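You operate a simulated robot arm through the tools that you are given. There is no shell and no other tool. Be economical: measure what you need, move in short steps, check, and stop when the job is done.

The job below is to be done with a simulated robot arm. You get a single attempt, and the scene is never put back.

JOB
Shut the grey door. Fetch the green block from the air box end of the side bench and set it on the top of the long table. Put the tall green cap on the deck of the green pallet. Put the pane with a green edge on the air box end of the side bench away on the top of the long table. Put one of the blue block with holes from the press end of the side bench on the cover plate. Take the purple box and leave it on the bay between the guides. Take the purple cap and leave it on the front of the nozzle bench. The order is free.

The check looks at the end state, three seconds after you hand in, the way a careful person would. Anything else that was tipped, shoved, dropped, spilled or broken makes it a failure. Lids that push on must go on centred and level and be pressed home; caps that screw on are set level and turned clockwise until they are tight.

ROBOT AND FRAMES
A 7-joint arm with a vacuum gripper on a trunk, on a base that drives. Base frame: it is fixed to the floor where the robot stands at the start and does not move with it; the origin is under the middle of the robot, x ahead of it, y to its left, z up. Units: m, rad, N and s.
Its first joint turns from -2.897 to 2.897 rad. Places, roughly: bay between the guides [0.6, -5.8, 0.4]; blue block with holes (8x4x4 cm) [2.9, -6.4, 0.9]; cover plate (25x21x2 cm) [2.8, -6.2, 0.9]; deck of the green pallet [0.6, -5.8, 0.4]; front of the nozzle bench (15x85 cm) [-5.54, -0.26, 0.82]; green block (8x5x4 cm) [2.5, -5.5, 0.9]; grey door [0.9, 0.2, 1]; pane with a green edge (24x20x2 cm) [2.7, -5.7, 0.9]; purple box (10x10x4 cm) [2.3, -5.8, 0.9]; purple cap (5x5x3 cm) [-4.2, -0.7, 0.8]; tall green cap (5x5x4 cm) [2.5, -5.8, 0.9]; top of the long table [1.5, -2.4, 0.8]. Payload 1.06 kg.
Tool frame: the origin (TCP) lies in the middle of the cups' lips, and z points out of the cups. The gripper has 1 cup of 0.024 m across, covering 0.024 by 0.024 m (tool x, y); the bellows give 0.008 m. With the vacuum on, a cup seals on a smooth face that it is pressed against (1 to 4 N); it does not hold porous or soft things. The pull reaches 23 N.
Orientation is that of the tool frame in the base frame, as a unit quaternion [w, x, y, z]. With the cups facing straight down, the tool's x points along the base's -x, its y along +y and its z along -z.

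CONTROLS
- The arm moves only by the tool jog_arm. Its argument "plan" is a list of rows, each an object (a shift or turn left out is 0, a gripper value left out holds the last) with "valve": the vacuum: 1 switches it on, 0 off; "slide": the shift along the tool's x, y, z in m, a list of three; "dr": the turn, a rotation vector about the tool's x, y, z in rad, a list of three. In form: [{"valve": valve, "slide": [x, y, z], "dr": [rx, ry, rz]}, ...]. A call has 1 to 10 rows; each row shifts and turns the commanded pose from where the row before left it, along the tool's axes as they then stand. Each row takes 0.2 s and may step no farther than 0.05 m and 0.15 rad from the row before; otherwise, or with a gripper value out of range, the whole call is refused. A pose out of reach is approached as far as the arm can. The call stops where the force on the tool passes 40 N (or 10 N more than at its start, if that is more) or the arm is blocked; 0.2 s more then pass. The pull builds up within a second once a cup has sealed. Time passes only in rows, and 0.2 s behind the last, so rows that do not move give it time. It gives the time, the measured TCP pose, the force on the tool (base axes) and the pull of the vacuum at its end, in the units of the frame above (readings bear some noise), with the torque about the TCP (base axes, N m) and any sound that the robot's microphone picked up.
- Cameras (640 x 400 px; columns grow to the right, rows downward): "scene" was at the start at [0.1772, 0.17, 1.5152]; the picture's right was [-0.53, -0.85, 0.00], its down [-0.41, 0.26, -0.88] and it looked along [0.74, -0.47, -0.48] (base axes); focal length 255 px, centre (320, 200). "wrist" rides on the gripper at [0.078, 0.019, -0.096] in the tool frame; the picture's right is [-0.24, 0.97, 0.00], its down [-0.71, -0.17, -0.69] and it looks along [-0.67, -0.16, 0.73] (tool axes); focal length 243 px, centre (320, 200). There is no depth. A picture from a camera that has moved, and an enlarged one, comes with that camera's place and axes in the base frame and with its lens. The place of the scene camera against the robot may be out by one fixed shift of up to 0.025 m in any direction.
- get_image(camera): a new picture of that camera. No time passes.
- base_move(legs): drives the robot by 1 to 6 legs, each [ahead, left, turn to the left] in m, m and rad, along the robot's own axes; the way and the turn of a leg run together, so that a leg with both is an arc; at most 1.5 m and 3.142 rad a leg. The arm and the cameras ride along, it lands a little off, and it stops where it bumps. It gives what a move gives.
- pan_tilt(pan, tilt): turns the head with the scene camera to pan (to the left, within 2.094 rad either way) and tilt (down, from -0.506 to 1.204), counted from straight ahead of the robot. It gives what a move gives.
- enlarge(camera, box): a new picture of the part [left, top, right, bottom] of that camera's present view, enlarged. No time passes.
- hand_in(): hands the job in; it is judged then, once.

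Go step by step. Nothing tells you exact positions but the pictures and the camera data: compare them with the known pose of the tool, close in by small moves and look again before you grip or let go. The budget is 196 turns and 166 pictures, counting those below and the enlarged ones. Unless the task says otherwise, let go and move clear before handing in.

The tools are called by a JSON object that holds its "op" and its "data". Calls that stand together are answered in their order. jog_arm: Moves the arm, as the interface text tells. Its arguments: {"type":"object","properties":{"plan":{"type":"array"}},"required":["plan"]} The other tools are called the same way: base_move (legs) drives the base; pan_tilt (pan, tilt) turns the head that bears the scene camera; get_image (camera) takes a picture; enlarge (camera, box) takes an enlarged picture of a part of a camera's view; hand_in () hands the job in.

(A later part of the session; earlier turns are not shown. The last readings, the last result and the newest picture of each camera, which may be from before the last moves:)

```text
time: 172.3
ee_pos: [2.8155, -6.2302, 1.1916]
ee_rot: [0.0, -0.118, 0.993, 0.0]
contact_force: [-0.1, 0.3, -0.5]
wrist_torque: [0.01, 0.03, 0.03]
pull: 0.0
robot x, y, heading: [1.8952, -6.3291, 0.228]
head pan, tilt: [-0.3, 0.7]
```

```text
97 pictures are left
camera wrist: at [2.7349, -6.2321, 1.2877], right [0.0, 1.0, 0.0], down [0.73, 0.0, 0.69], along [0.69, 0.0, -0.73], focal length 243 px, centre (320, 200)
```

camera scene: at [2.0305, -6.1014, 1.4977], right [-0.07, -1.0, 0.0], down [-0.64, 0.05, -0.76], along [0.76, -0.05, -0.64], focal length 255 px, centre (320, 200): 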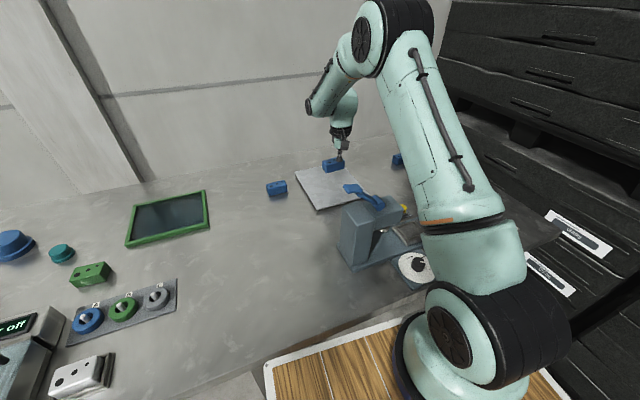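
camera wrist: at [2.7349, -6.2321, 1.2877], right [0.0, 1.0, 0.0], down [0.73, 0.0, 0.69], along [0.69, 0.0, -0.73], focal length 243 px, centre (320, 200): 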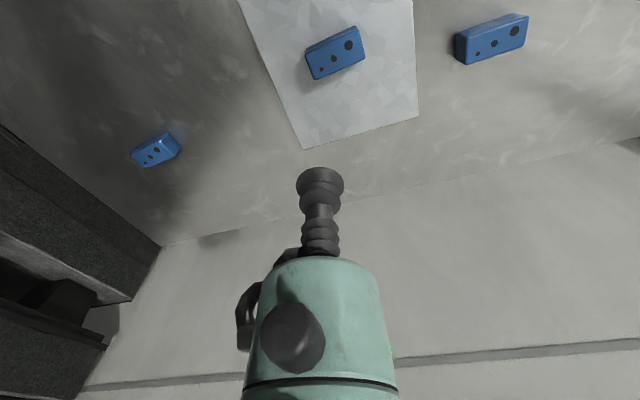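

The block rests on the plate. Next I go back to the air box end for the green block at about (2.46, -5.54).

{"op": "base_move", "data": {"legs": [[-0.1, 0, 0], [0, 0.67, 0], [0, 0, 0.06]]}}

{"op": "get_image", "data": {"camera": "wrist"}}

```text
time: 177.2
ee_pos: [2.5669, -5.5621, 1.19]
ee_rot: [0.001, -0.14, 0.99, 0.001]
contact_force: [0.0, 0.6, 0.0]
wrist_torque: [-0.03, 0.02, -0.01]
pull: 0.0
robot x, y, heading: [1.6563, -5.6994, 0.273]
head pan, tilt: [-0.3, 0.7]
```

```text
96 pictures are left
camera wrist: at [2.4874, -5.5662, 1.2875], right [-0.04, 1.0, 0.0], down [0.73, 0.03, 0.69], along [0.69, 0.03, -0.73], focal length 243 px, centre (320, 200)
```

wrist: 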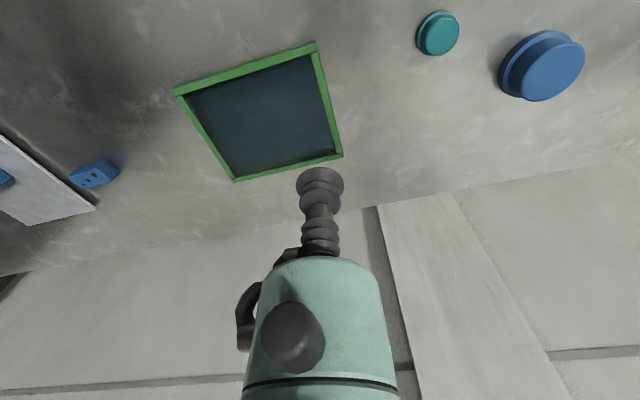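

I move over the green block.

{"op": "jog_arm", "data": {"plan": [{"slide": [0.034, 0.016, 0]}, {"slide": [0.034, 0.016, 0]}, {"slide": [0.035, 0.015, 0]}, {"slide": [0, 0, 0.05]}, {"slide": [0, 0, 0.05]}, {"slide": [0, 0, 0.03]}, {}]}}

{"op": "enlarge", "data": {"camera": "wrist", "box": [230, 40, 410, 200]}}

```text
time: 178.8
ee_pos: [2.4543, -5.5443, 1.0613]
ee_rot: [0.0, -0.14, 0.99, 0.0]
contact_force: [0.4, -0.4, 0.0]
wrist_torque: [0.01, -0.02, 0.01]
pull: 0.0
robot x, y, heading: [1.6546, -5.7015, 0.269]
head pan, tilt: [-0.3, 0.7]
```

```text
2.50 times, centred on (320, 120) of wrist
camera zoom: at [2.3746, -5.5489, 1.1576], right [-0.04, 1.0, 0.0], down [0.73, 0.03, 0.69], along [0.69, 0.03, -0.73], focal length 606 px, centre (320, 400)
```

zoom: 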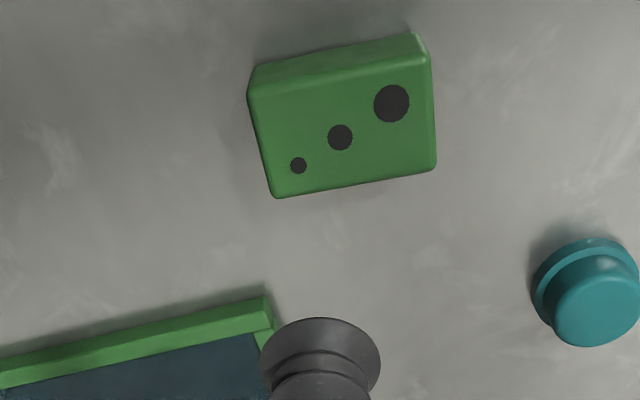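

The green block's smooth spot for the cup is the near-left corner area, about 9 mm to the right of where I am. I correct, lower and look again.

{"op": "jog_arm", "data": {"plan": [{"slide": [0.003, -0.009, 0.04]}, {"slide": [0, 0, 0.04]}, {}]}}

{"op": "enlarge", "data": {"camera": "wrist", "box": [250, 80, 410, 200]}}

```text
time: 179.6
ee_pos: [2.4547, -5.5529, 0.9819]
ee_rot: [0.001, -0.14, 0.99, 0.0]
contact_force: [-0.4, 0.2, 0.0]
wrist_torque: [-0.04, 0.04, 0.03]
pull: 0.0
robot x, y, heading: [1.6546, -5.7047, 0.273]
head pan, tilt: [-0.3, 0.7]
```

```text
3.33 times, centred on (330, 140) of wrist
camera zoom: at [2.3743, -5.5573, 1.0772], right [-0.04, 1.0, 0.0], down [0.73, 0.03, 0.69], along [0.69, 0.03, -0.73], focal length 809 px, centre (287, 400)
```

zoom: 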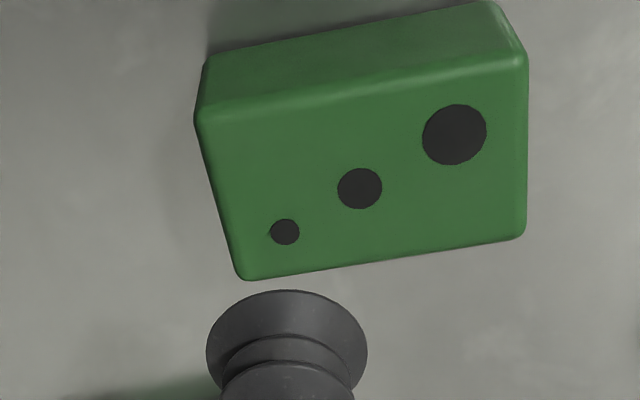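

The contact spot is clear of holes and edges. I press with the vacuum on.

{"op": "jog_arm", "data": {"plan": [{"valve": 1, "slide": [0, -0.001, 0.03]}, {"slide": [0, 0, 0.02]}, {"slide": [0, 0, 0.007]}, {"slide": [0, 0, 0.004]}, {"slide": [0, 0, 0.003]}, {}, {}]}}

```text
time: 181.2
ee_pos: [2.4552, -5.5547, 0.9167]
ee_rot: [0.001, -0.139, 0.99, -0.001]
contact_force: [0.6, -0.4, 0.2]
wrist_torque: [-0.05, -0.03, 0.01]
pull: 23.3
robot x, y, heading: [1.6512, -5.7037, 0.276]
head pan, tilt: [-0.3, 0.7]
```

Sealed. I lift the block high, draw the arm in, and strafe left along the wall toward the long table.

{"op": "jog_arm", "data": {"plan": [{"slide": [0, 0, -0.02]}, {"slide": [0, 0, -0.04]}, {"slide": [0, 0, -0.05]}, {"slide": [0, 0, -0.05]}, {"slide": [0, 0, -0.05]}, {"slide": [0, 0, -0.05]}, {"slide": [0.03, 0, -0.04]}, {"slide": [0.04, 0, -0.03]}, {"slide": [0.04, 0, -0.03]}, {"slide": [0.04, 0, 0]}]}}

{"op": "base_move", "data": {"legs": [[0, 1.2, 0], [0, 1.0, 0]]}}

{"op": "pan_tilt", "data": {"pan": 0.6, "tilt": 0.55}}

{"op": "get_image", "data": {"camera": "scene"}}

{"op": "get_image", "data": {"camera": "wrist"}}

```text
time: 183.3
ee_pos: [2.3093, -5.5989, 1.2774]
ee_rot: [0.0, -0.141, 0.99, 0.0]
contact_force: [0.1, -0.2, -1.6]
wrist_torque: [-0.03, 0.0, 0.01]
pull: 22.8
robot x, y, heading: [1.6515, -5.7027, 0.272]
head pan, tilt: [-0.3, 0.7]
```

```text
time: 194.2
ee_pos: [1.7459, -3.4942, 1.2764]
ee_rot: [0.001, -0.13, 0.992, 0.0]
contact_force: [0.1, 0.4, -1.0]
wrist_torque: [-0.09, 0.03, 0.01]
pull: 22.7
robot x, y, heading: [1.0896, -3.5808, 0.249]
head pan, tilt: [-0.3, 0.7]
```

```text
time: 195.4
ee_pos: [1.7464, -3.4934, 1.2769]
ee_rot: [0.0, -0.13, 0.991, 0.001]
contact_force: [-0.2, -0.5, -1.4]
wrist_torque: [-0.04, 0.03, -0.01]
pull: 22.5
robot x, y, heading: [1.0905, -3.5816, 0.25]
head pan, tilt: [0.6, 0.55]
```

```text
93 pictures are left
camera scene: at [1.1934, -3.2777, 1.5108], right [0.75, -0.66, 0.0], down [-0.34, -0.39, -0.85], along [0.56, 0.64, -0.52], focal length 255 px, centre (320, 200)
```

scene: 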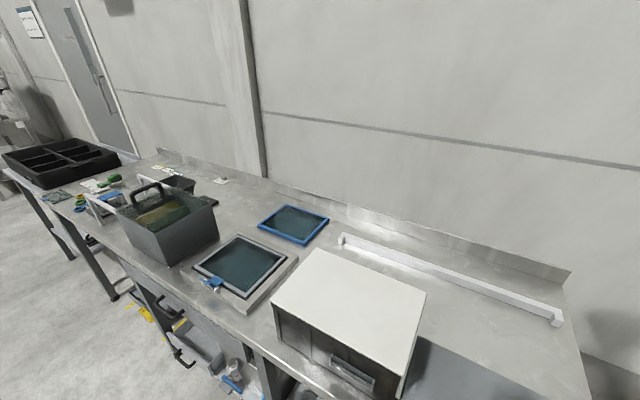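

```text
92 pictures are left
camera wrist: at [1.6664, -3.4957, 1.374], right [-0.02, 1.0, 0.0], down [0.73, 0.02, 0.69], along [0.69, 0.02, -0.73], focal length 243 px, centre (320, 200)
```

wrist: 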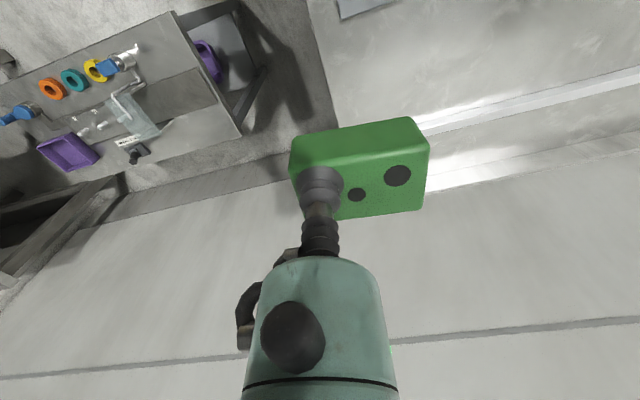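

I see the long table's near end with a white cabinet, a rail, two panes and a crate on it. I look at the free area at the near end.

{"op": "pan_tilt", "data": {"pan": 0.35, "tilt": 0.85}}

{"op": "get_image", "data": {"camera": "scene"}}

```text
time: 196.2
ee_pos: [1.7466, -3.4926, 1.2769]
ee_rot: [0.001, -0.129, 0.992, -0.001]
contact_force: [0.2, 0.6, -1.3]
wrist_torque: [-0.02, -0.02, 0.03]
pull: 23.2
robot x, y, heading: [1.0899, -3.5816, 0.252]
head pan, tilt: [0.351, 0.85]
```

```text
91 pictures are left
camera scene: at [1.1987, -3.3009, 1.4855], right [0.57, -0.82, 0.0], down [-0.62, -0.43, -0.66], along [0.54, 0.38, -0.75], focal length 255 px, centre (320, 200)
```

scene: 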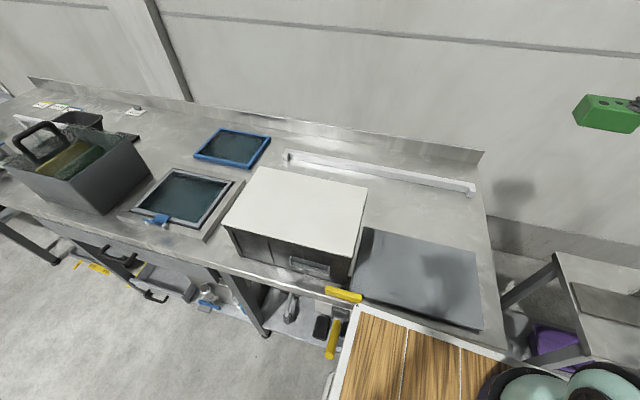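

There is bare table top between the grey mat, the rail and the table's end, about (1.82, -3.27), enough for the block. I carry it there and lower partway.

{"op": "jog_arm", "data": {"plan": [{"slide": [-0.03, 0.038, 0]}, {"slide": [-0.03, 0.038, 0]}, {"slide": [-0.03, 0.038, 0]}, {"slide": [-0.029, 0.038, 0]}, {"slide": [0, 0.021, 0.04]}, {"slide": [0, 0, 0.05]}, {"slide": [0, 0, 0.05]}, {"slide": [0, 0, 0.05]}, {"slide": [0, 0, 0.05]}, {}]}}

{"op": "get_image", "data": {"camera": "wrist"}}

{"op": "get_image", "data": {"camera": "scene"}}

```text
time: 198.4
ee_pos: [1.8218, -3.2955, 1.0338]
ee_rot: [0.001, -0.13, 0.992, 0.0]
contact_force: [0.0, -0.7, -2.2]
wrist_torque: [-0.06, -0.01, -0.03]
pull: 22.7
robot x, y, heading: [1.0909, -3.5806, 0.253]
head pan, tilt: [0.351, 0.85]
```

```text
90 pictures are left
camera wrist: at [1.7398, -3.2976, 1.1294], right [-0.02, 1.0, 0.0], down [0.73, 0.02, 0.69], along [0.69, 0.02, -0.73], focal length 243 px, centre (320, 200)
```

wrist: 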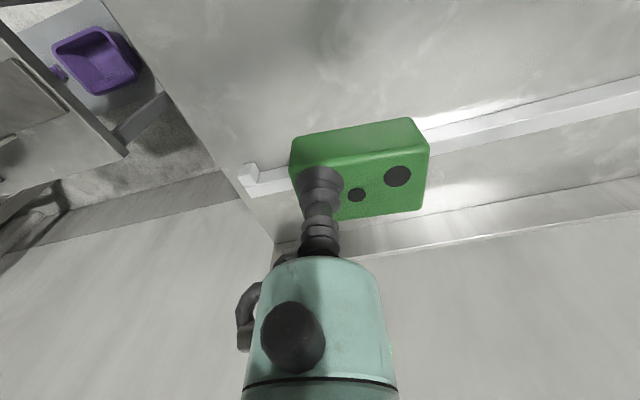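

```text
89 pictures are left
camera scene: at [1.1986, -3.301, 1.4854], right [0.57, -0.82, 0.0], down [-0.62, -0.43, -0.66], along [0.54, 0.37, -0.75], focal length 255 px, centre (320, 200)
```

scene: 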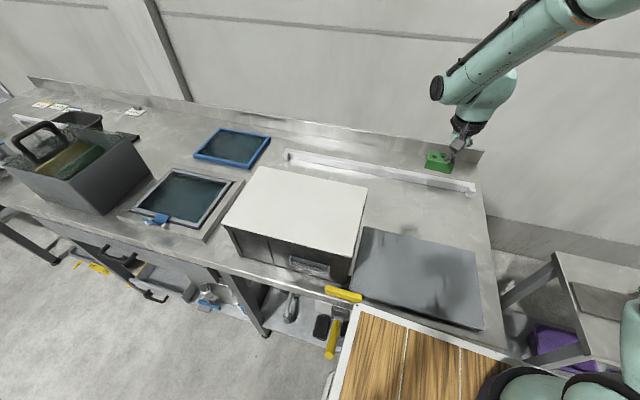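

The landing spot is bare table, clear of rail and mat. I lower gently to find the table.

{"op": "jog_arm", "data": {"plan": [{"slide": [0, 0, 0.05]}, {"slide": [0, 0, 0.04]}, {"slide": [0, 0, 0.02]}, {"slide": [0, 0, 0.01]}, {"slide": [0, 0, 0.01]}, {}]}}

{"op": "get_image", "data": {"camera": "wrist"}}

```text
time: 199.8
ee_pos: [1.8197, -3.295, 0.9062]
ee_rot: [0.002, -0.13, 0.991, 0.001]
contact_force: [0.0, 0.4, -0.3]
wrist_torque: [-0.07, 0.02, 0.01]
pull: 23.1
robot x, y, heading: [1.091, -3.5868, 0.256]
head pan, tilt: [0.351, 0.85]
```

```text
88 pictures are left
camera wrist: at [1.7389, -3.2983, 1.003], right [-0.02, 1.0, 0.0], down [0.73, 0.02, 0.69], along [0.69, 0.02, -0.73], focal length 243 px, centre (320, 200)
```

wrist: 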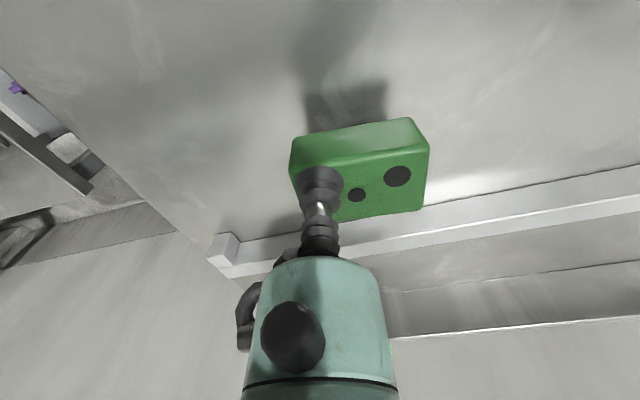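

Still above the table by a few cm. I go on in small steps.

{"op": "jog_arm", "data": {"plan": [{"slide": [0, 0, 0.01]}, {"slide": [0, 0, 0.008]}, {"slide": [0, 0, 0.006]}, {}]}}

{"op": "get_image", "data": {"camera": "wrist"}}

```text
time: 200.8
ee_pos: [1.8175, -3.2961, 0.8831]
ee_rot: [0.0, -0.13, 0.992, 0.0]
contact_force: [-0.1, 0.1, -1.2]
wrist_torque: [-0.04, 0.02, 0.01]
pull: 22.8
robot x, y, heading: [1.0869, -3.5825, 0.252]
head pan, tilt: [0.351, 0.85]
```

```text
87 pictures are left
camera wrist: at [1.7373, -3.2981, 0.9796], right [-0.02, 1.0, 0.0], down [0.73, 0.02, 0.69], along [0.69, 0.02, -0.73], focal length 243 px, centre (320, 200)
```

wrist: 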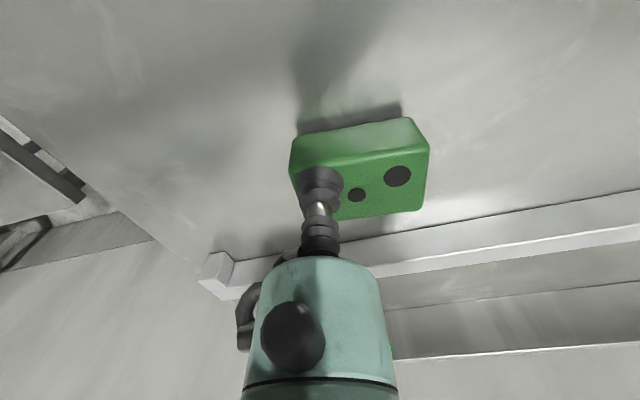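

Shadow is closing in on the block. I continue with small steps.

{"op": "jog_arm", "data": {"plan": [{"slide": [0, 0, 0.005]}, {"slide": [0, 0, 0.005]}, {"slide": [0, 0, 0.004]}, {}]}}

```text
time: 201.8
ee_pos: [1.8188, -3.2952, 0.8704]
ee_rot: [0.0, -0.13, 0.992, 0.0]
contact_force: [2.2, -3.3, 15.7]
wrist_torque: [0.04, 0.04, -0.02]
pull: 22.6
robot x, y, heading: [1.0925, -3.5832, 0.253]
head pan, tilt: [0.351, 0.85]
```

Contact at 16 N. I release, rise and check.

{"op": "jog_arm", "data": {"plan": [{"valve": 0, "slide": [0, 0, -0.003]}, {}, {}, {}, {"slide": [0, 0, -0.02]}, {"slide": [0, 0, -0.04]}, {"slide": [0, 0, -0.05]}, {"slide": [0, 0, -0.05]}, {"slide": [0, 0, -0.05]}, {"slide": [0, 0, -0.05]}]}}

{"op": "get_image", "data": {"camera": "wrist"}}

{"op": "get_image", "data": {"camera": "scene"}}

```text
time: 204.0
ee_pos: [1.8178, -3.293, 1.1337]
ee_rot: [0.0, -0.129, 0.992, -0.001]
contact_force: [0.4, -0.1, 0.1]
wrist_torque: [-0.03, 0.05, -0.06]
pull: 0.0
robot x, y, heading: [1.0867, -3.5828, 0.255]
head pan, tilt: [0.351, 0.85]
```

```text
86 pictures are left
camera wrist: at [1.7377, -3.2956, 1.2306], right [-0.02, 1.0, 0.0], down [0.73, 0.02, 0.69], along [0.69, 0.01, -0.73], focal length 243 px, centre (320, 200)
```

wrist: 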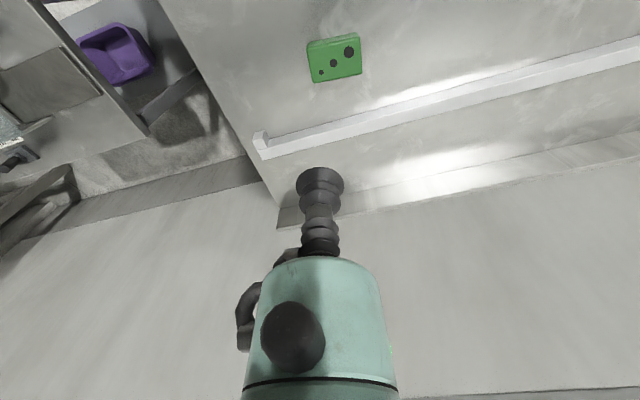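

```text
85 pictures are left
camera scene: at [1.199, -3.3007, 1.4853], right [0.57, -0.82, 0.0], down [-0.62, -0.43, -0.66], along [0.54, 0.37, -0.75], focal length 255 px, centre (320, 200)
```

scene: 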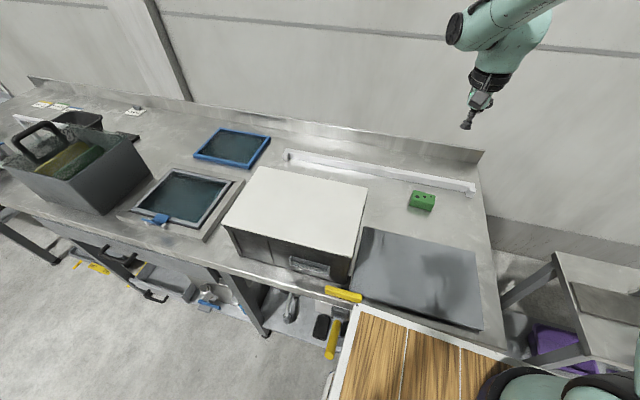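

The green block stands on the table. I retract the arm and strafe back to the side bench for the pane at (2.66, -5.66).

{"op": "jog_arm", "data": {"plan": [{"slide": [0.02, 0, -0.04]}, {"slide": [0.03, 0, -0.03]}, {"slide": [0.03, 0, -0.03]}, {}]}}

{"op": "base_move", "data": {"legs": [[0, -1.2, 0], [0, -1.2, 0], [0, 0, 0.04]]}}

{"op": "get_image", "data": {"camera": "wrist"}}

```text
time: 205.0
ee_pos: [1.7406, -3.3162, 1.235]
ee_rot: [0.001, -0.13, 0.992, 0.001]
contact_force: [0.2, 0.7, -0.1]
wrist_torque: [0.01, -0.01, 0.0]
pull: 0.0
robot x, y, heading: [1.0894, -3.5796, 0.256]
head pan, tilt: [0.351, 0.85]
```

```text
time: 217.2
ee_pos: [2.3613, -5.6098, 1.2351]
ee_rot: [0.001, -0.158, 0.987, 0.0]
contact_force: [0.2, -0.6, -0.1]
wrist_torque: [-0.01, 0.0, 0.0]
pull: 0.0
robot x, y, heading: [1.7269, -5.9144, 0.309]
head pan, tilt: [0.351, 0.85]
```

```text
84 pictures are left
camera wrist: at [2.281, -5.6174, 1.3306], right [-0.08, 1.0, 0.0], down [0.73, 0.06, 0.69], along [0.68, 0.05, -0.73], focal length 243 px, centre (320, 200)
```

wrist: 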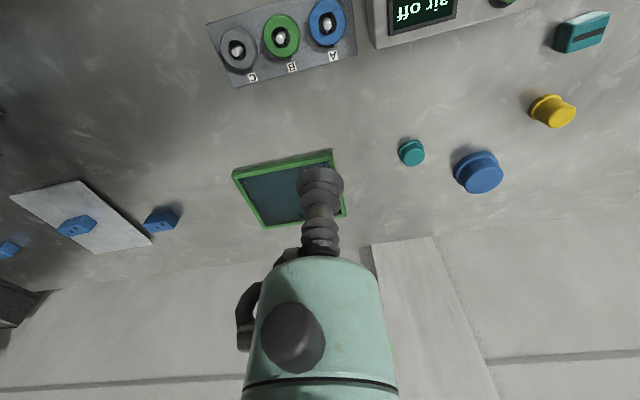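

I creep 4 cm closer and extend the arm over the pane.

{"op": "base_move", "data": {"legs": [[0.04, 0, 0]]}}

{"op": "jog_arm", "data": {"plan": [{"slide": [-0.0388, -0.0228, 0]}, {"slide": [-0.0388, -0.0228, 0]}, {"slide": [-0.0388, -0.0228, 0]}, {"slide": [-0.0388, -0.0228, 0]}, {"slide": [-0.0388, -0.0228, 0]}, {"slide": [-0.0388, -0.0228, 0]}, {"slide": [0, 0, 0.05]}, {"slide": [0, 0, 0.05]}, {"slide": [0, 0, 0.05]}, {"slide": [0, 0, 0.05]}]}}

{"op": "get_image", "data": {"camera": "wrist"}}

```text
time: 218.1
ee_pos: [2.4003, -5.5983, 1.2345]
ee_rot: [0.001, -0.158, 0.987, 0.0]
contact_force: [-0.2, 0.2, -0.7]
wrist_torque: [-0.01, 0.03, 0.02]
pull: 0.0
robot x, y, heading: [1.7662, -5.9055, 0.309]
head pan, tilt: [0.351, 0.85]
```

```text
time: 220.3
ee_pos: [2.6643, -5.6597, 1.0384]
ee_rot: [0.001, -0.157, 0.988, -0.001]
contact_force: [-0.2, -0.4, 0.3]
wrist_torque: [-0.01, -0.02, -0.03]
pull: 0.0
robot x, y, heading: [1.7686, -5.8995, 0.314]
head pan, tilt: [0.351, 0.85]
```

```text
83 pictures are left
camera wrist: at [2.5833, -5.6662, 1.1334], right [-0.08, 1.0, 0.0], down [0.73, 0.06, 0.69], along [0.68, 0.05, -0.73], focal length 243 px, centre (320, 200)
```

wrist: 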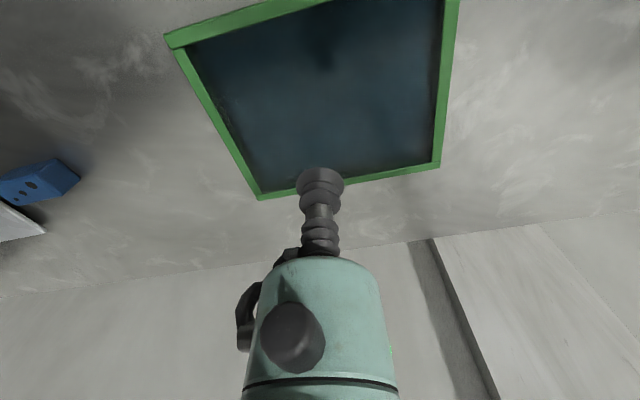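

The pane's middle is at about (2.69, -5.64). I shift there and lower with the vacuum on.

{"op": "jog_arm", "data": {"plan": [{"slide": [-0.021, 0.009, 0.04]}, {"valve": 1, "slide": [0, 0, 0.04]}, {"slide": [0, 0, 0.03]}, {"slide": [0, 0, 0.01]}, {"slide": [0, 0, 0.005]}, {"slide": [0, 0, 0.005]}, {}]}}

{"op": "get_image", "data": {"camera": "wrist"}}

```text
time: 221.9
ee_pos: [2.6816, -5.6402, 0.9039]
ee_rot: [0.001, -0.158, 0.987, 0.001]
contact_force: [0.5, -0.7, 0.1]
wrist_torque: [0.01, 0.0, -0.01]
pull: 0.1
robot x, y, heading: [1.764, -5.8968, 0.307]
head pan, tilt: [0.351, 0.85]
```

```text
82 pictures are left
camera wrist: at [2.6013, -5.6474, 1.0009], right [-0.08, 1.0, 0.0], down [0.73, 0.06, 0.69], along [0.68, 0.05, -0.73], focal length 243 px, centre (320, 200)
```

wrist: 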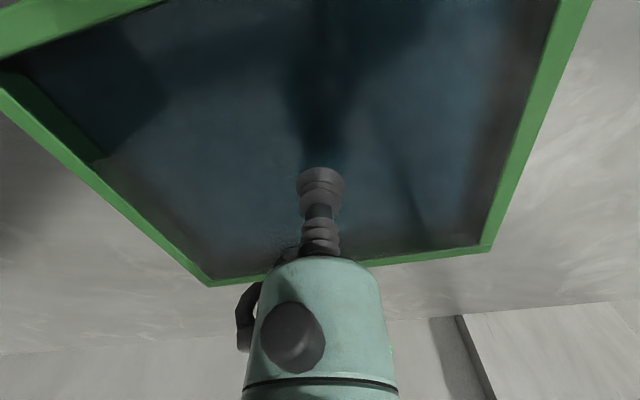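

The cup is just above the glass. I continue down in 3 mm steps.

{"op": "jog_arm", "data": {"plan": [{"slide": [0, 0, 0.004]}, {"slide": [0, 0, 0.003]}, {"slide": [0, 0, 0.003]}, {}, {}, {}]}}

```text
time: 223.3
ee_pos: [2.6806, -5.6409, 0.895]
ee_rot: [0.0, -0.159, 0.987, 0.001]
contact_force: [2.3, 4.9, 10.7]
wrist_torque: [0.02, 0.03, 0.04]
pull: 22.9
robot x, y, heading: [1.7666, -5.8975, 0.307]
head pan, tilt: [0.351, 0.85]
```

Sealed. I lift slowly and draw the arm in.

{"op": "jog_arm", "data": {"plan": [{"slide": [0, 0, -0.01]}, {"slide": [0, 0, -0.02]}, {"slide": [0, 0, -0.03]}, {"slide": [0, 0, -0.04]}, {"slide": [0, 0, -0.05]}, {"slide": [0, 0, -0.05]}, {"slide": [0, 0, -0.05]}, {"slide": [0.02, 0, -0.04]}, {"slide": [0.03, 0, -0.04]}, {"slide": [0.03, 0, -0.04]}]}}

{"op": "get_image", "data": {"camera": "wrist"}}

```text
time: 225.5
ee_pos: [2.6053, -5.6631, 1.2616]
ee_rot: [0.0, -0.159, 0.987, 0.0]
contact_force: [1.1, 0.7, -4.8]
wrist_torque: [0.05, 0.07, 0.0]
pull: 22.9
robot x, y, heading: [1.7654, -5.8988, 0.314]
head pan, tilt: [0.351, 0.85]
```

```text
81 pictures are left
camera wrist: at [2.5253, -5.6703, 1.3585], right [-0.08, 1.0, 0.0], down [0.73, 0.06, 0.68], along [0.68, 0.05, -0.73], focal length 243 px, centre (320, 200)
```

wrist: 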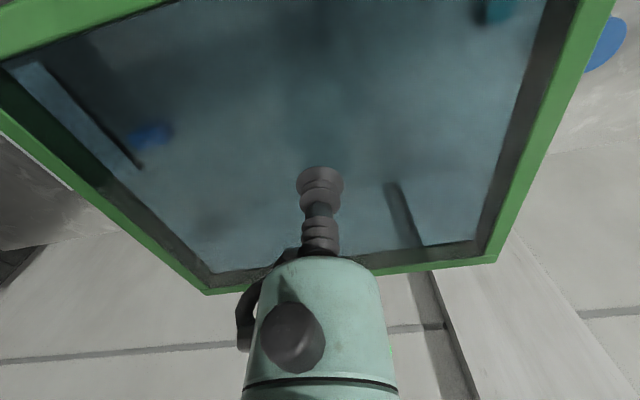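

The pane hangs level. I back off 4 cm and strafe along the wall to the long table's middle.

{"op": "base_move", "data": {"legs": [[-0.04, 0, 0], [0, 1.2, 0], [0, 1.2, 0], [0, 1.0, 0]]}}

{"op": "pan_tilt", "data": {"pan": 0.3, "tilt": 0.75}}

{"op": "get_image", "data": {"camera": "scene"}}

{"op": "get_image", "data": {"camera": "wrist"}}

```text
time: 242.5
ee_pos: [1.4579, -2.44, 1.2625]
ee_rot: [0.0, -0.175, 0.985, 0.0]
contact_force: [0.7, -0.4, -3.7]
wrist_torque: [0.05, 0.02, 0.03]
pull: 22.5
robot x, y, heading: [0.6263, -2.7062, 0.345]
head pan, tilt: [0.351, 0.85]
```

```text
time: 243.2
ee_pos: [1.4583, -2.439, 1.2623]
ee_rot: [0.0, -0.176, 0.984, -0.001]
contact_force: [1.1, -0.2, -3.3]
wrist_torque: [0.04, 0.02, -0.01]
pull: 22.6
robot x, y, heading: [0.631, -2.7095, 0.347]
head pan, tilt: [0.3, 0.75]
```

```text
80 pictures are left
camera scene: at [0.7177, -2.4173, 1.4934], right [0.6, -0.8, 0.0], down [-0.55, -0.41, -0.73], along [0.58, 0.44, -0.68], focal length 255 px, centre (320, 200)
```

scene: 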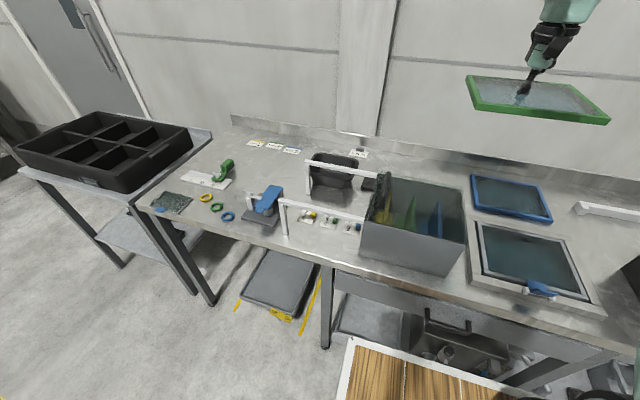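

```text
79 pictures are left
camera wrist: at [1.3787, -2.4493, 1.3588], right [-0.11, 0.99, 0.0], down [0.72, 0.08, 0.69], along [0.68, 0.08, -0.73], focal length 243 px, centre (320, 200)
```

wrist: 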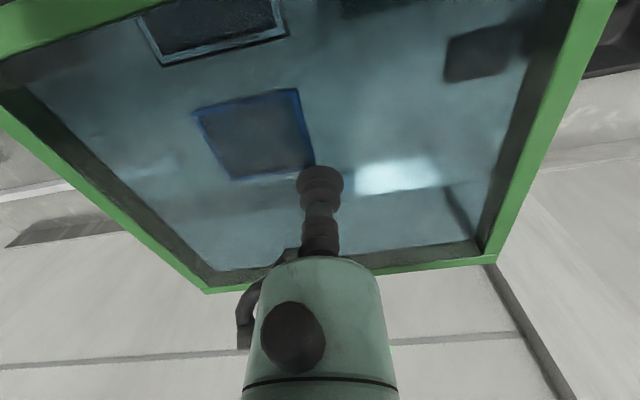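

Behind the crate and left of the blue-edged pane there is a free patch of table, around (1.62, -2.28). I drive closer and look at it from there.

{"op": "base_move", "data": {"legs": [[0.1, 0.1, -0.04]]}}

{"op": "pan_tilt", "data": {"pan": -0.1, "tilt": 0.6}}

{"op": "get_image", "data": {"camera": "scene"}}

{"op": "get_image", "data": {"camera": "wrist"}}

```text
time: 244.5
ee_pos: [1.5334, -2.3462, 1.2637]
ee_rot: [0.0, -0.157, 0.988, 0.0]
contact_force: [-0.3, -0.1, -4.2]
wrist_torque: [0.02, 0.03, 0.04]
pull: 22.3
robot x, y, heading: [0.6929, -2.5788, 0.305]
head pan, tilt: [0.3, 0.75]
```

```text
time: 245.4
ee_pos: [1.5345, -2.3451, 1.2632]
ee_rot: [-0.001, -0.156, 0.988, 0.0]
contact_force: [-0.8, -0.7, -3.9]
wrist_torque: [0.05, 0.05, 0.01]
pull: 22.4
robot x, y, heading: [0.6969, -2.579, 0.308]
head pan, tilt: [-0.099, 0.6]
```

```text
78 pictures are left
camera scene: at [0.8123, -2.3232, 1.5063], right [0.21, -0.98, 0.0], down [-0.55, -0.12, -0.82], along [0.81, 0.17, -0.57], focal length 255 px, centre (320, 200)
```

scene: 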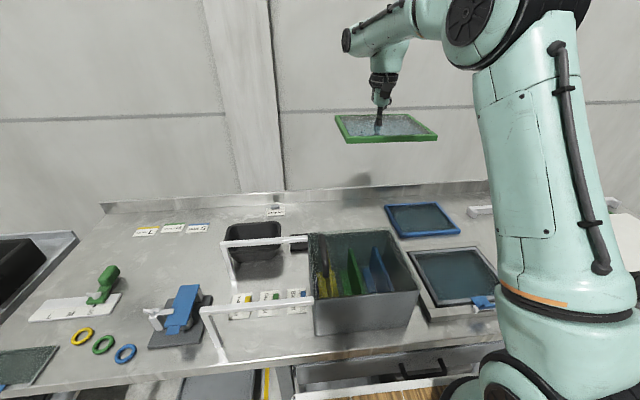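

```text
77 pictures are left
camera wrist: at [1.4535, -2.3517, 1.3588], right [-0.08, 1.0, 0.0], down [0.73, 0.06, 0.69], along [0.68, 0.05, -0.73], focal length 243 px, centre (320, 200)
```

wrist: 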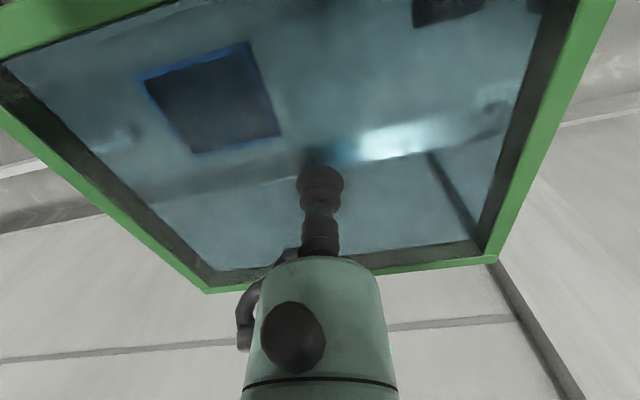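

The free patch measures about 0.32 by 0.33 m, centred near (1.61, -2.29). I creep 5 cm closer, centre the pane there and lower it partway.

{"op": "base_move", "data": {"legs": [[0.05, 0, 0]]}}

{"op": "jog_arm", "data": {"plan": [{"slide": [-0.02, 0.015, 0]}, {"slide": [-0.019, 0.014, 0]}, {"slide": [0, 0, 0.05]}, {"slide": [0, 0, 0.05]}, {"slide": [0, 0, 0.05]}, {}]}}

{"op": "get_image", "data": {"camera": "scene"}}

{"op": "get_image", "data": {"camera": "wrist"}}

```text
time: 246.3
ee_pos: [1.5824, -2.331, 1.2622]
ee_rot: [0.0, -0.156, 0.988, 0.0]
contact_force: [-0.2, -0.5, -4.3]
wrist_torque: [0.06, 0.06, 0.02]
pull: 22.6
robot x, y, heading: [0.7418, -2.5662, 0.302]
head pan, tilt: [-0.099, 0.6]
```

```text
time: 247.7
ee_pos: [1.6076, -2.2916, 1.1129]
ee_rot: [-0.001, -0.155, 0.988, 0.0]
contact_force: [-0.1, -0.1, -4.5]
wrist_torque: [0.05, 0.01, -0.01]
pull: 23.3
robot x, y, heading: [0.7438, -2.5632, 0.305]
head pan, tilt: [-0.099, 0.6]
```

```text
76 pictures are left
camera scene: at [0.8601, -2.3083, 1.5063], right [0.2, -0.98, 0.0], down [-0.55, -0.12, -0.83], along [0.81, 0.17, -0.57], focal length 255 px, centre (320, 200)
```

scene: 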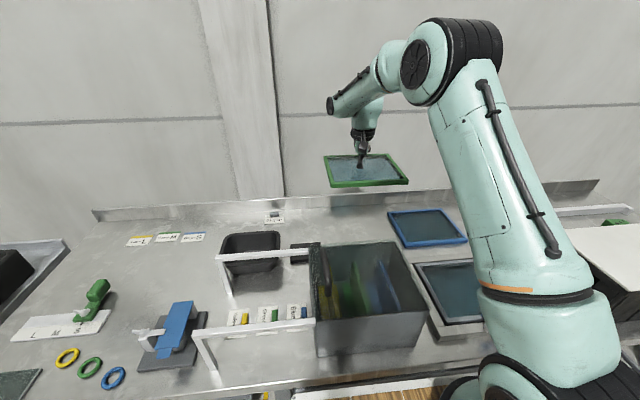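

```text
75 pictures are left
camera wrist: at [1.5269, -2.2982, 1.2097], right [-0.08, 1.0, 0.0], down [0.73, 0.06, 0.69], along [0.68, 0.05, -0.73], focal length 243 px, centre (320, 200)
```

wrist: 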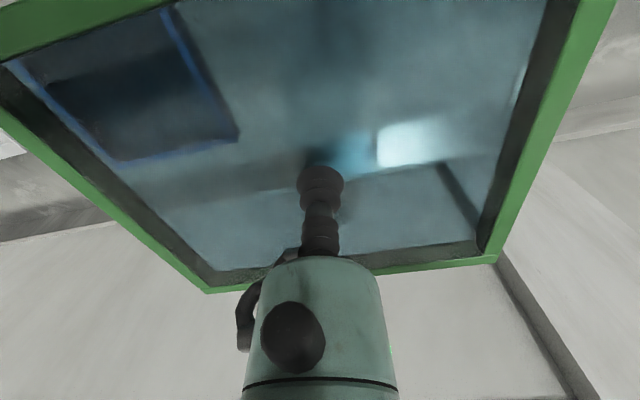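

The pane is lined up, with a few cm clear of the blue pane and the crate. I lower further.

{"op": "jog_arm", "data": {"plan": [{"slide": [0, 0, 0.05]}, {"slide": [0, 0, 0.05]}, {"slide": [0, 0, 0.05]}, {"slide": [0, 0, 0.04]}, {"slide": [0, 0, 0.03]}, {}]}}

{"op": "get_image", "data": {"camera": "scene"}}

{"op": "get_image", "data": {"camera": "wrist"}}

```text
time: 249.1
ee_pos: [1.611, -2.2894, 0.8911]
ee_rot: [0.0, -0.156, 0.988, 0.0]
contact_force: [-0.5, 0.0, -4.4]
wrist_torque: [0.04, 0.02, 0.0]
pull: 22.8
robot x, y, heading: [0.7402, -2.566, 0.305]
head pan, tilt: [-0.099, 0.6]
```

```text
74 pictures are left
camera scene: at [0.8601, -2.3083, 1.5063], right [0.2, -0.98, 0.0], down [-0.55, -0.12, -0.82], along [0.81, 0.17, -0.57], focal length 255 px, centre (320, 200)
```

scene: 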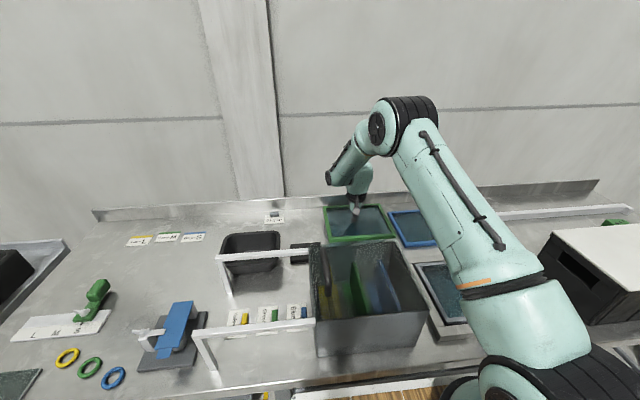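

```text
73 pictures are left
camera wrist: at [1.5303, -2.2969, 0.9884], right [-0.08, 1.0, 0.0], down [0.73, 0.06, 0.69], along [0.68, 0.05, -0.73], focal length 243 px, centre (320, 200)
```

wrist: 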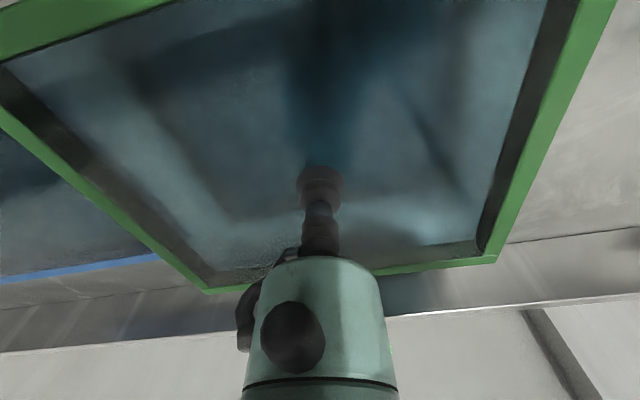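

It hovers about 4 cm above the table; I shift 1 cm left for more room to the blue pane and set it down.

{"op": "jog_arm", "data": {"plan": [{"slide": [0, 0.01, 0.015]}, {"slide": [0, 0, 0.01]}, {"slide": [0, 0, 0.006]}, {"slide": [0, 0, 0.004]}, {"slide": [0, 0, 0.003]}, {}]}}

```text
time: 250.5
ee_pos: [1.6081, -2.2809, 0.8562]
ee_rot: [0.002, -0.157, 0.988, 0.001]
contact_force: [-4.8, 1.7, 14.5]
wrist_torque: [-0.07, -0.04, -0.07]
pull: 23.2
robot x, y, heading: [0.7413, -2.5659, 0.305]
head pan, tilt: [-0.099, 0.6]
```

Contact about 5 mm earlier than expected. I check that it lies flat before letting go.

{"op": "enlarge", "data": {"camera": "scene", "box": [280, 170, 460, 280]}}

{"op": "get_image", "data": {"camera": "wrist"}}

```text
3.56 times, centred on (370, 225) of scene
camera zoom: at [0.8592, -2.3085, 1.5064], right [0.2, -0.98, 0.0], down [-0.55, -0.12, -0.83], along [0.81, 0.17, -0.56], focal length 908 px, centre (142, 111)
```

zoom: 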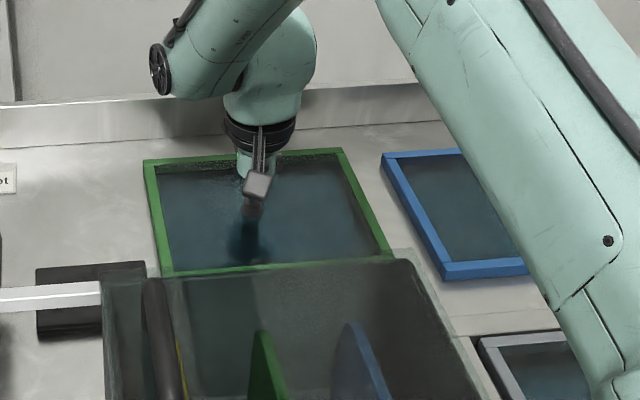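

```text
71 pictures are left
camera wrist: at [1.527, -2.2872, 0.9521], right [-0.08, 1.0, 0.0], down [0.72, 0.05, 0.69], along [0.69, 0.05, -0.73], focal length 243 px, centre (320, 200)
```

wrist: 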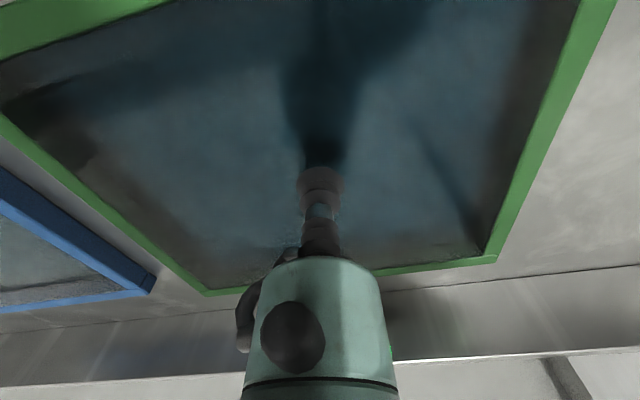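

It lies flat in the free patch, with gaps to all neighbours. I release and rise straight up.

{"op": "jog_arm", "data": {"plan": [{"valve": 0, "slide": [0, 0, -0.002]}, {}, {}, {}, {"slide": [0, 0, -0.01]}, {"slide": [0, 0, -0.03]}, {"slide": [0, 0, -0.05]}, {"slide": [0, 0, -0.05]}, {"slide": [0, 0, -0.05]}, {"slide": [0, 0, -0.05]}]}}

{"op": "get_image", "data": {"camera": "wrist"}}

{"op": "jog_arm", "data": {"plan": [{"slide": [0, 0, -0.05]}, {"slide": [0, 0, -0.05]}, {"slide": [0.03, 0, -0.03]}, {"slide": [0.04, 0, 0]}, {"slide": [0.04, 0, 0]}]}}

{"op": "get_image", "data": {"camera": "scene"}}

```text
time: 252.7
ee_pos: [1.6067, -2.2813, 1.0967]
ee_rot: [0.0, -0.155, 0.988, 0.0]
contact_force: [0.8, 0.2, -1.4]
wrist_torque: [0.0, 0.0, 0.04]
pull: 0.1
robot x, y, heading: [0.7397, -2.5651, 0.307]
head pan, tilt: [-0.099, 0.6]
```

```text
70 pictures are left
camera wrist: at [1.5275, -2.2871, 1.1927], right [-0.07, 1.0, 0.0], down [0.73, 0.06, 0.68], along [0.68, 0.05, -0.73], focal length 243 px, centre (320, 200)
```

wrist: 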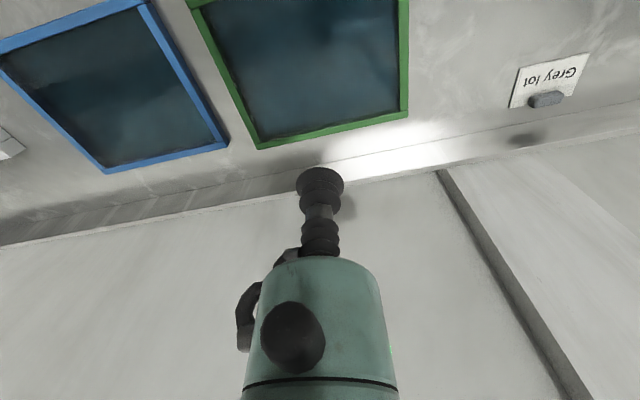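

```text
time: 253.9
ee_pos: [1.4997, -2.3153, 1.2262]
ee_rot: [0.001, -0.155, 0.988, 0.0]
contact_force: [-0.2, 0.3, 0.1]
wrist_torque: [-0.04, 0.02, -0.03]
pull: 0.0
robot x, y, heading: [0.7424, -2.5668, 0.306]
head pan, tilt: [-0.099, 0.6]
```

```text
69 pictures are left
camera scene: at [0.8606, -2.3081, 1.5062], right [0.2, -0.98, 0.0], down [-0.55, -0.12, -0.82], along [0.81, 0.17, -0.57], focal length 255 px, centre (320, 200)
```

scene: 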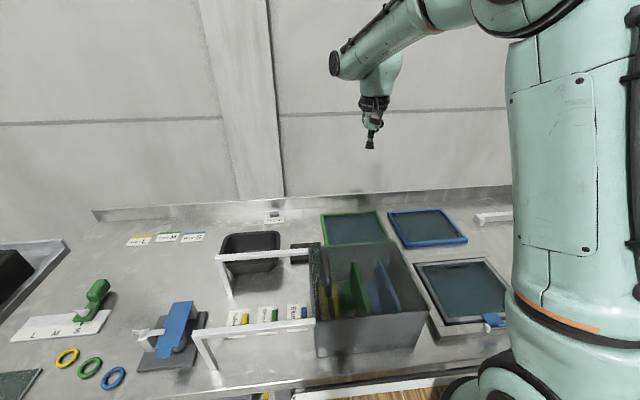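

The pane lies well on the table. Last is the purple cap near (-4.2, -0.7); I back out, turn round and look that way.

{"op": "base_move", "data": {"legs": [[-0.5, 0, 0], [0, 0, 2.45]]}}

{"op": "pan_tilt", "data": {"pan": 0.0, "tilt": 0.3}}

{"op": "get_image", "data": {"camera": "scene"}}

```text
time: 262.6
ee_pos: [-0.483, -2.4231, 1.2278]
ee_rot: [0.001, 0.982, -0.191, 0.0]
contact_force: [0.3, 0.2, 0.4]
wrist_torque: [0.02, 0.01, 0.03]
pull: 0.1
robot x, y, heading: [0.2677, -2.7169, 2.748]
head pan, tilt: [-0.099, 0.6]
```

```text
time: 263.4
ee_pos: [-0.4814, -2.4216, 1.2269]
ee_rot: [-0.001, 0.981, -0.192, 0.0]
contact_force: [0.0, 1.0, -0.3]
wrist_torque: [0.01, 0.0, 0.01]
pull: 0.1
robot x, y, heading: [0.261, -2.7177, 2.752]
head pan, tilt: [0.0, 0.3]
```

```text
68 pictures are left
camera scene: at [0.0015, -2.8295, 1.5337], right [0.38, 0.92, 0.0], down [0.27, -0.11, -0.95], along [-0.88, 0.37, -0.3], focal length 255 px, centre (320, 200)
```

scene: 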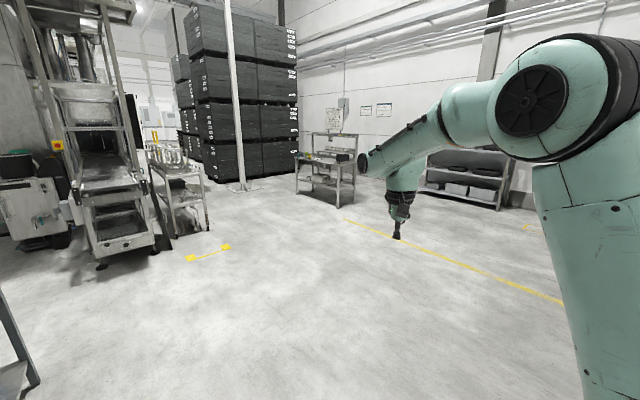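

I see a small bench near (-4.1, -0.7). I zoom in on it.

{"op": "enlarge", "data": {"camera": "scene", "box": [250, 80, 410, 220]}}

{"op": "enlarge", "data": {"camera": "scene", "box": [40, 80, 260, 280]}}

```text
2.86 times, centred on (330, 150) of scene
camera zoom: at [0.0015, -2.8295, 1.5337], right [0.38, 0.92, 0.0], down [0.27, -0.11, -0.95], along [-0.88, 0.37, -0.3], focal length 730 px, centre (291, 343)
```

zoom: 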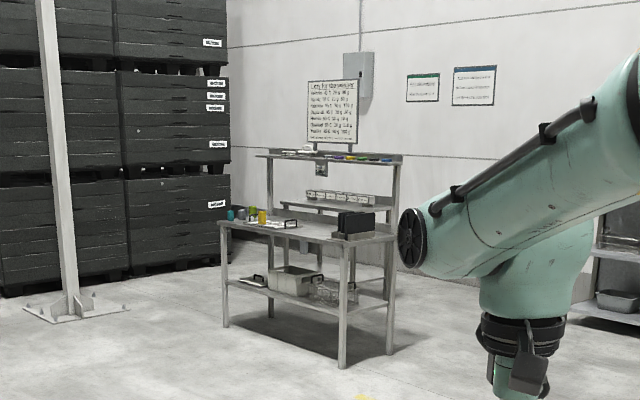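

```text
2.00 times, centred on (150, 180) of scene
camera zoom: at [0.0015, -2.8295, 1.5337], right [0.38, 0.92, 0.0], down [0.27, -0.11, -0.95], along [-0.88, 0.37, -0.3], focal length 511 px, centre (660, 240)
```

zoom: 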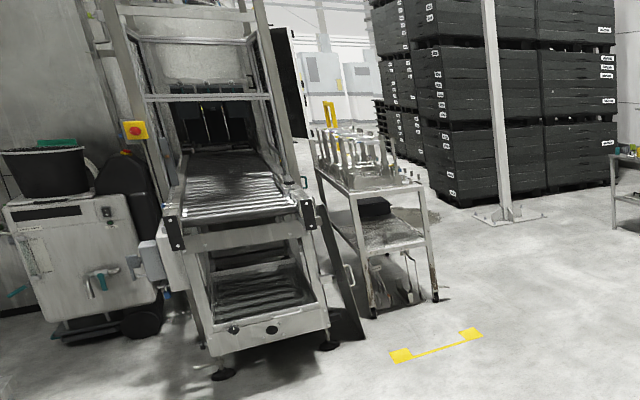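

The small bench at about (-4.5, -0.9) holds caps. I drive over, stopping short, and turn to face it.

{"op": "base_move", "data": {"legs": [[0, 0, 0.09], [1.4, 0, 0], [1.4, 0, 0], [1.2, 0, 0], [0, 0, -0.95]]}}

{"op": "pan_tilt", "data": {"pan": 0.2, "tilt": 0.4}}

{"op": "get_image", "data": {"camera": "scene"}}

{"op": "pan_tilt", "data": {"pan": 1.1, "tilt": 0.3}}

{"op": "get_image", "data": {"camera": "scene"}}

```text
time: 285.9
ee_pos: [-3.8995, -0.8228, 1.2265]
ee_rot: [0.0, 0.817, -0.577, 0.0]
contact_force: [0.2, -0.7, 1.0]
wrist_torque: [-0.02, 0.01, 0.02]
pull: 0.1
robot x, y, heading: [-3.6311, -1.5733, 1.902]
head pan, tilt: [0.0, 0.3]
```

```text
time: 286.6
ee_pos: [-3.899, -0.8214, 1.2269]
ee_rot: [0.001, 0.816, -0.578, 0.0]
contact_force: [-0.1, 1.1, 0.2]
wrist_torque: [-0.02, 0.01, -0.02]
pull: 0.3
robot x, y, heading: [-3.6314, -1.5779, 1.902]
head pan, tilt: [0.201, 0.4]
```

```text
65 pictures are left
camera scene: at [-3.9064, -1.4602, 1.5246], right [0.86, 0.51, 0.0], down [0.2, -0.34, -0.92], along [-0.47, 0.79, -0.39], focal length 255 px, centre (320, 200)
```

scene: 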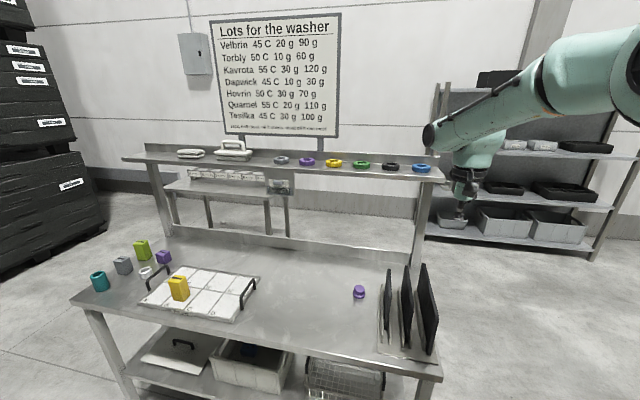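

```text
time: 287.8
ee_pos: [-3.8995, -0.8227, 1.2264]
ee_rot: [0.0, 0.816, -0.577, 0.001]
contact_force: [-0.3, -0.6, 0.1]
wrist_torque: [-0.03, 0.01, -0.03]
pull: 0.1
robot x, y, heading: [-3.6317, -1.5725, 1.905]
head pan, tilt: [1.1, 0.3]
```

```text
64 pictures are left
camera scene: at [-3.9519, -1.527, 1.5338], right [0.14, 0.99, 0.0], down [0.29, -0.04, -0.96], along [-0.95, 0.13, -0.3], focal length 255 px, centre (320, 200)
```

scene: 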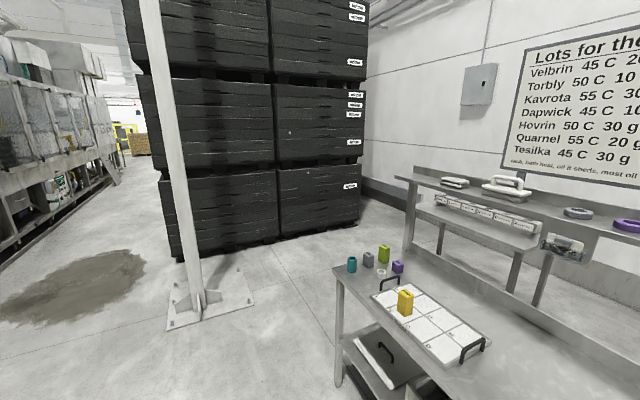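

The purple cap is at about (-4.16, -0.76) on the front bench; behind it, by the wall, stands the nozzle bench. I draw the arm in and move in front of the cap.

{"op": "jog_arm", "data": {"plan": [{"slide": [0.04, 0, 0]}, {"slide": [0.04, 0, 0]}, {"slide": [0.04, 0, 0]}, {}]}}

{"op": "base_move", "data": {"legs": [[0, 0.3, 0], [0.18, 0, 0]]}}

{"op": "get_image", "data": {"camera": "wrist"}}

{"op": "pan_tilt", "data": {"pan": 0.0, "tilt": 0.5}}

{"op": "get_image", "data": {"camera": "scene"}}

```text
time: 288.8
ee_pos: [-3.8603, -0.9366, 1.2261]
ee_rot: [0.0, 0.816, -0.577, 0.0]
contact_force: [1.1, 0.0, 0.2]
wrist_torque: [0.02, -0.01, -0.03]
pull: 0.0
robot x, y, heading: [-3.6288, -1.5752, 1.904]
head pan, tilt: [1.1, 0.3]
```

```text
time: 291.9
ee_pos: [-4.199, -0.8602, 1.2266]
ee_rot: [0.0, 0.817, -0.577, 0.0]
contact_force: [-0.1, 0.8, 0.4]
wrist_torque: [-0.02, 0.04, 0.02]
pull: 0.1
robot x, y, heading: [-3.9697, -1.4962, 1.906]
head pan, tilt: [1.1, 0.3]
```

```text
63 pictures are left
camera wrist: at [-4.1906, -0.9405, 1.3227], right [-0.99, -0.1, 0.0], down [-0.08, 0.72, 0.69], along [-0.07, 0.68, -0.73], focal length 243 px, centre (320, 200)
```

wrist: 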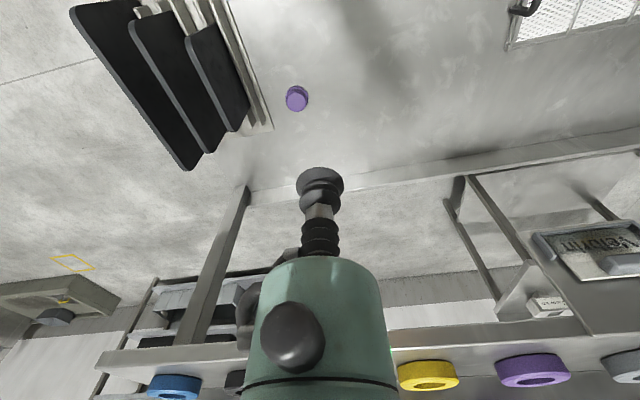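

```text
time: 293.3
ee_pos: [-4.1981, -0.8598, 1.2259]
ee_rot: [0.0, 0.817, -0.577, -0.001]
contact_force: [-0.6, 0.0, 0.3]
wrist_torque: [0.03, 0.05, 0.0]
pull: 0.1
robot x, y, heading: [-3.9643, -1.5002, 1.902]
head pan, tilt: [0.0, 0.499]
```

```text
62 pictures are left
camera scene: at [-4.228, -1.3769, 1.5154], right [0.94, 0.33, 0.0], down [0.16, -0.45, -0.88], along [-0.29, 0.83, -0.48], focal length 255 px, centre (320, 200)
```

scene: 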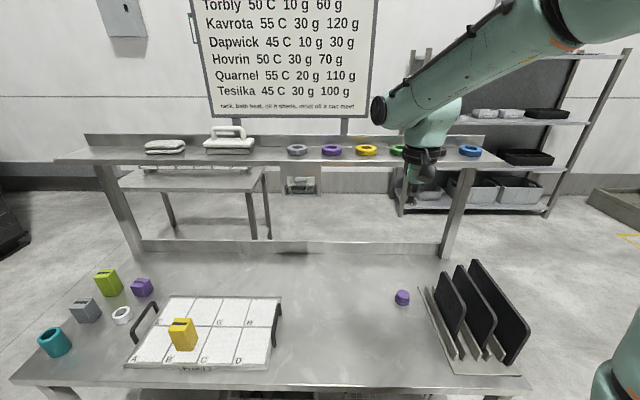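

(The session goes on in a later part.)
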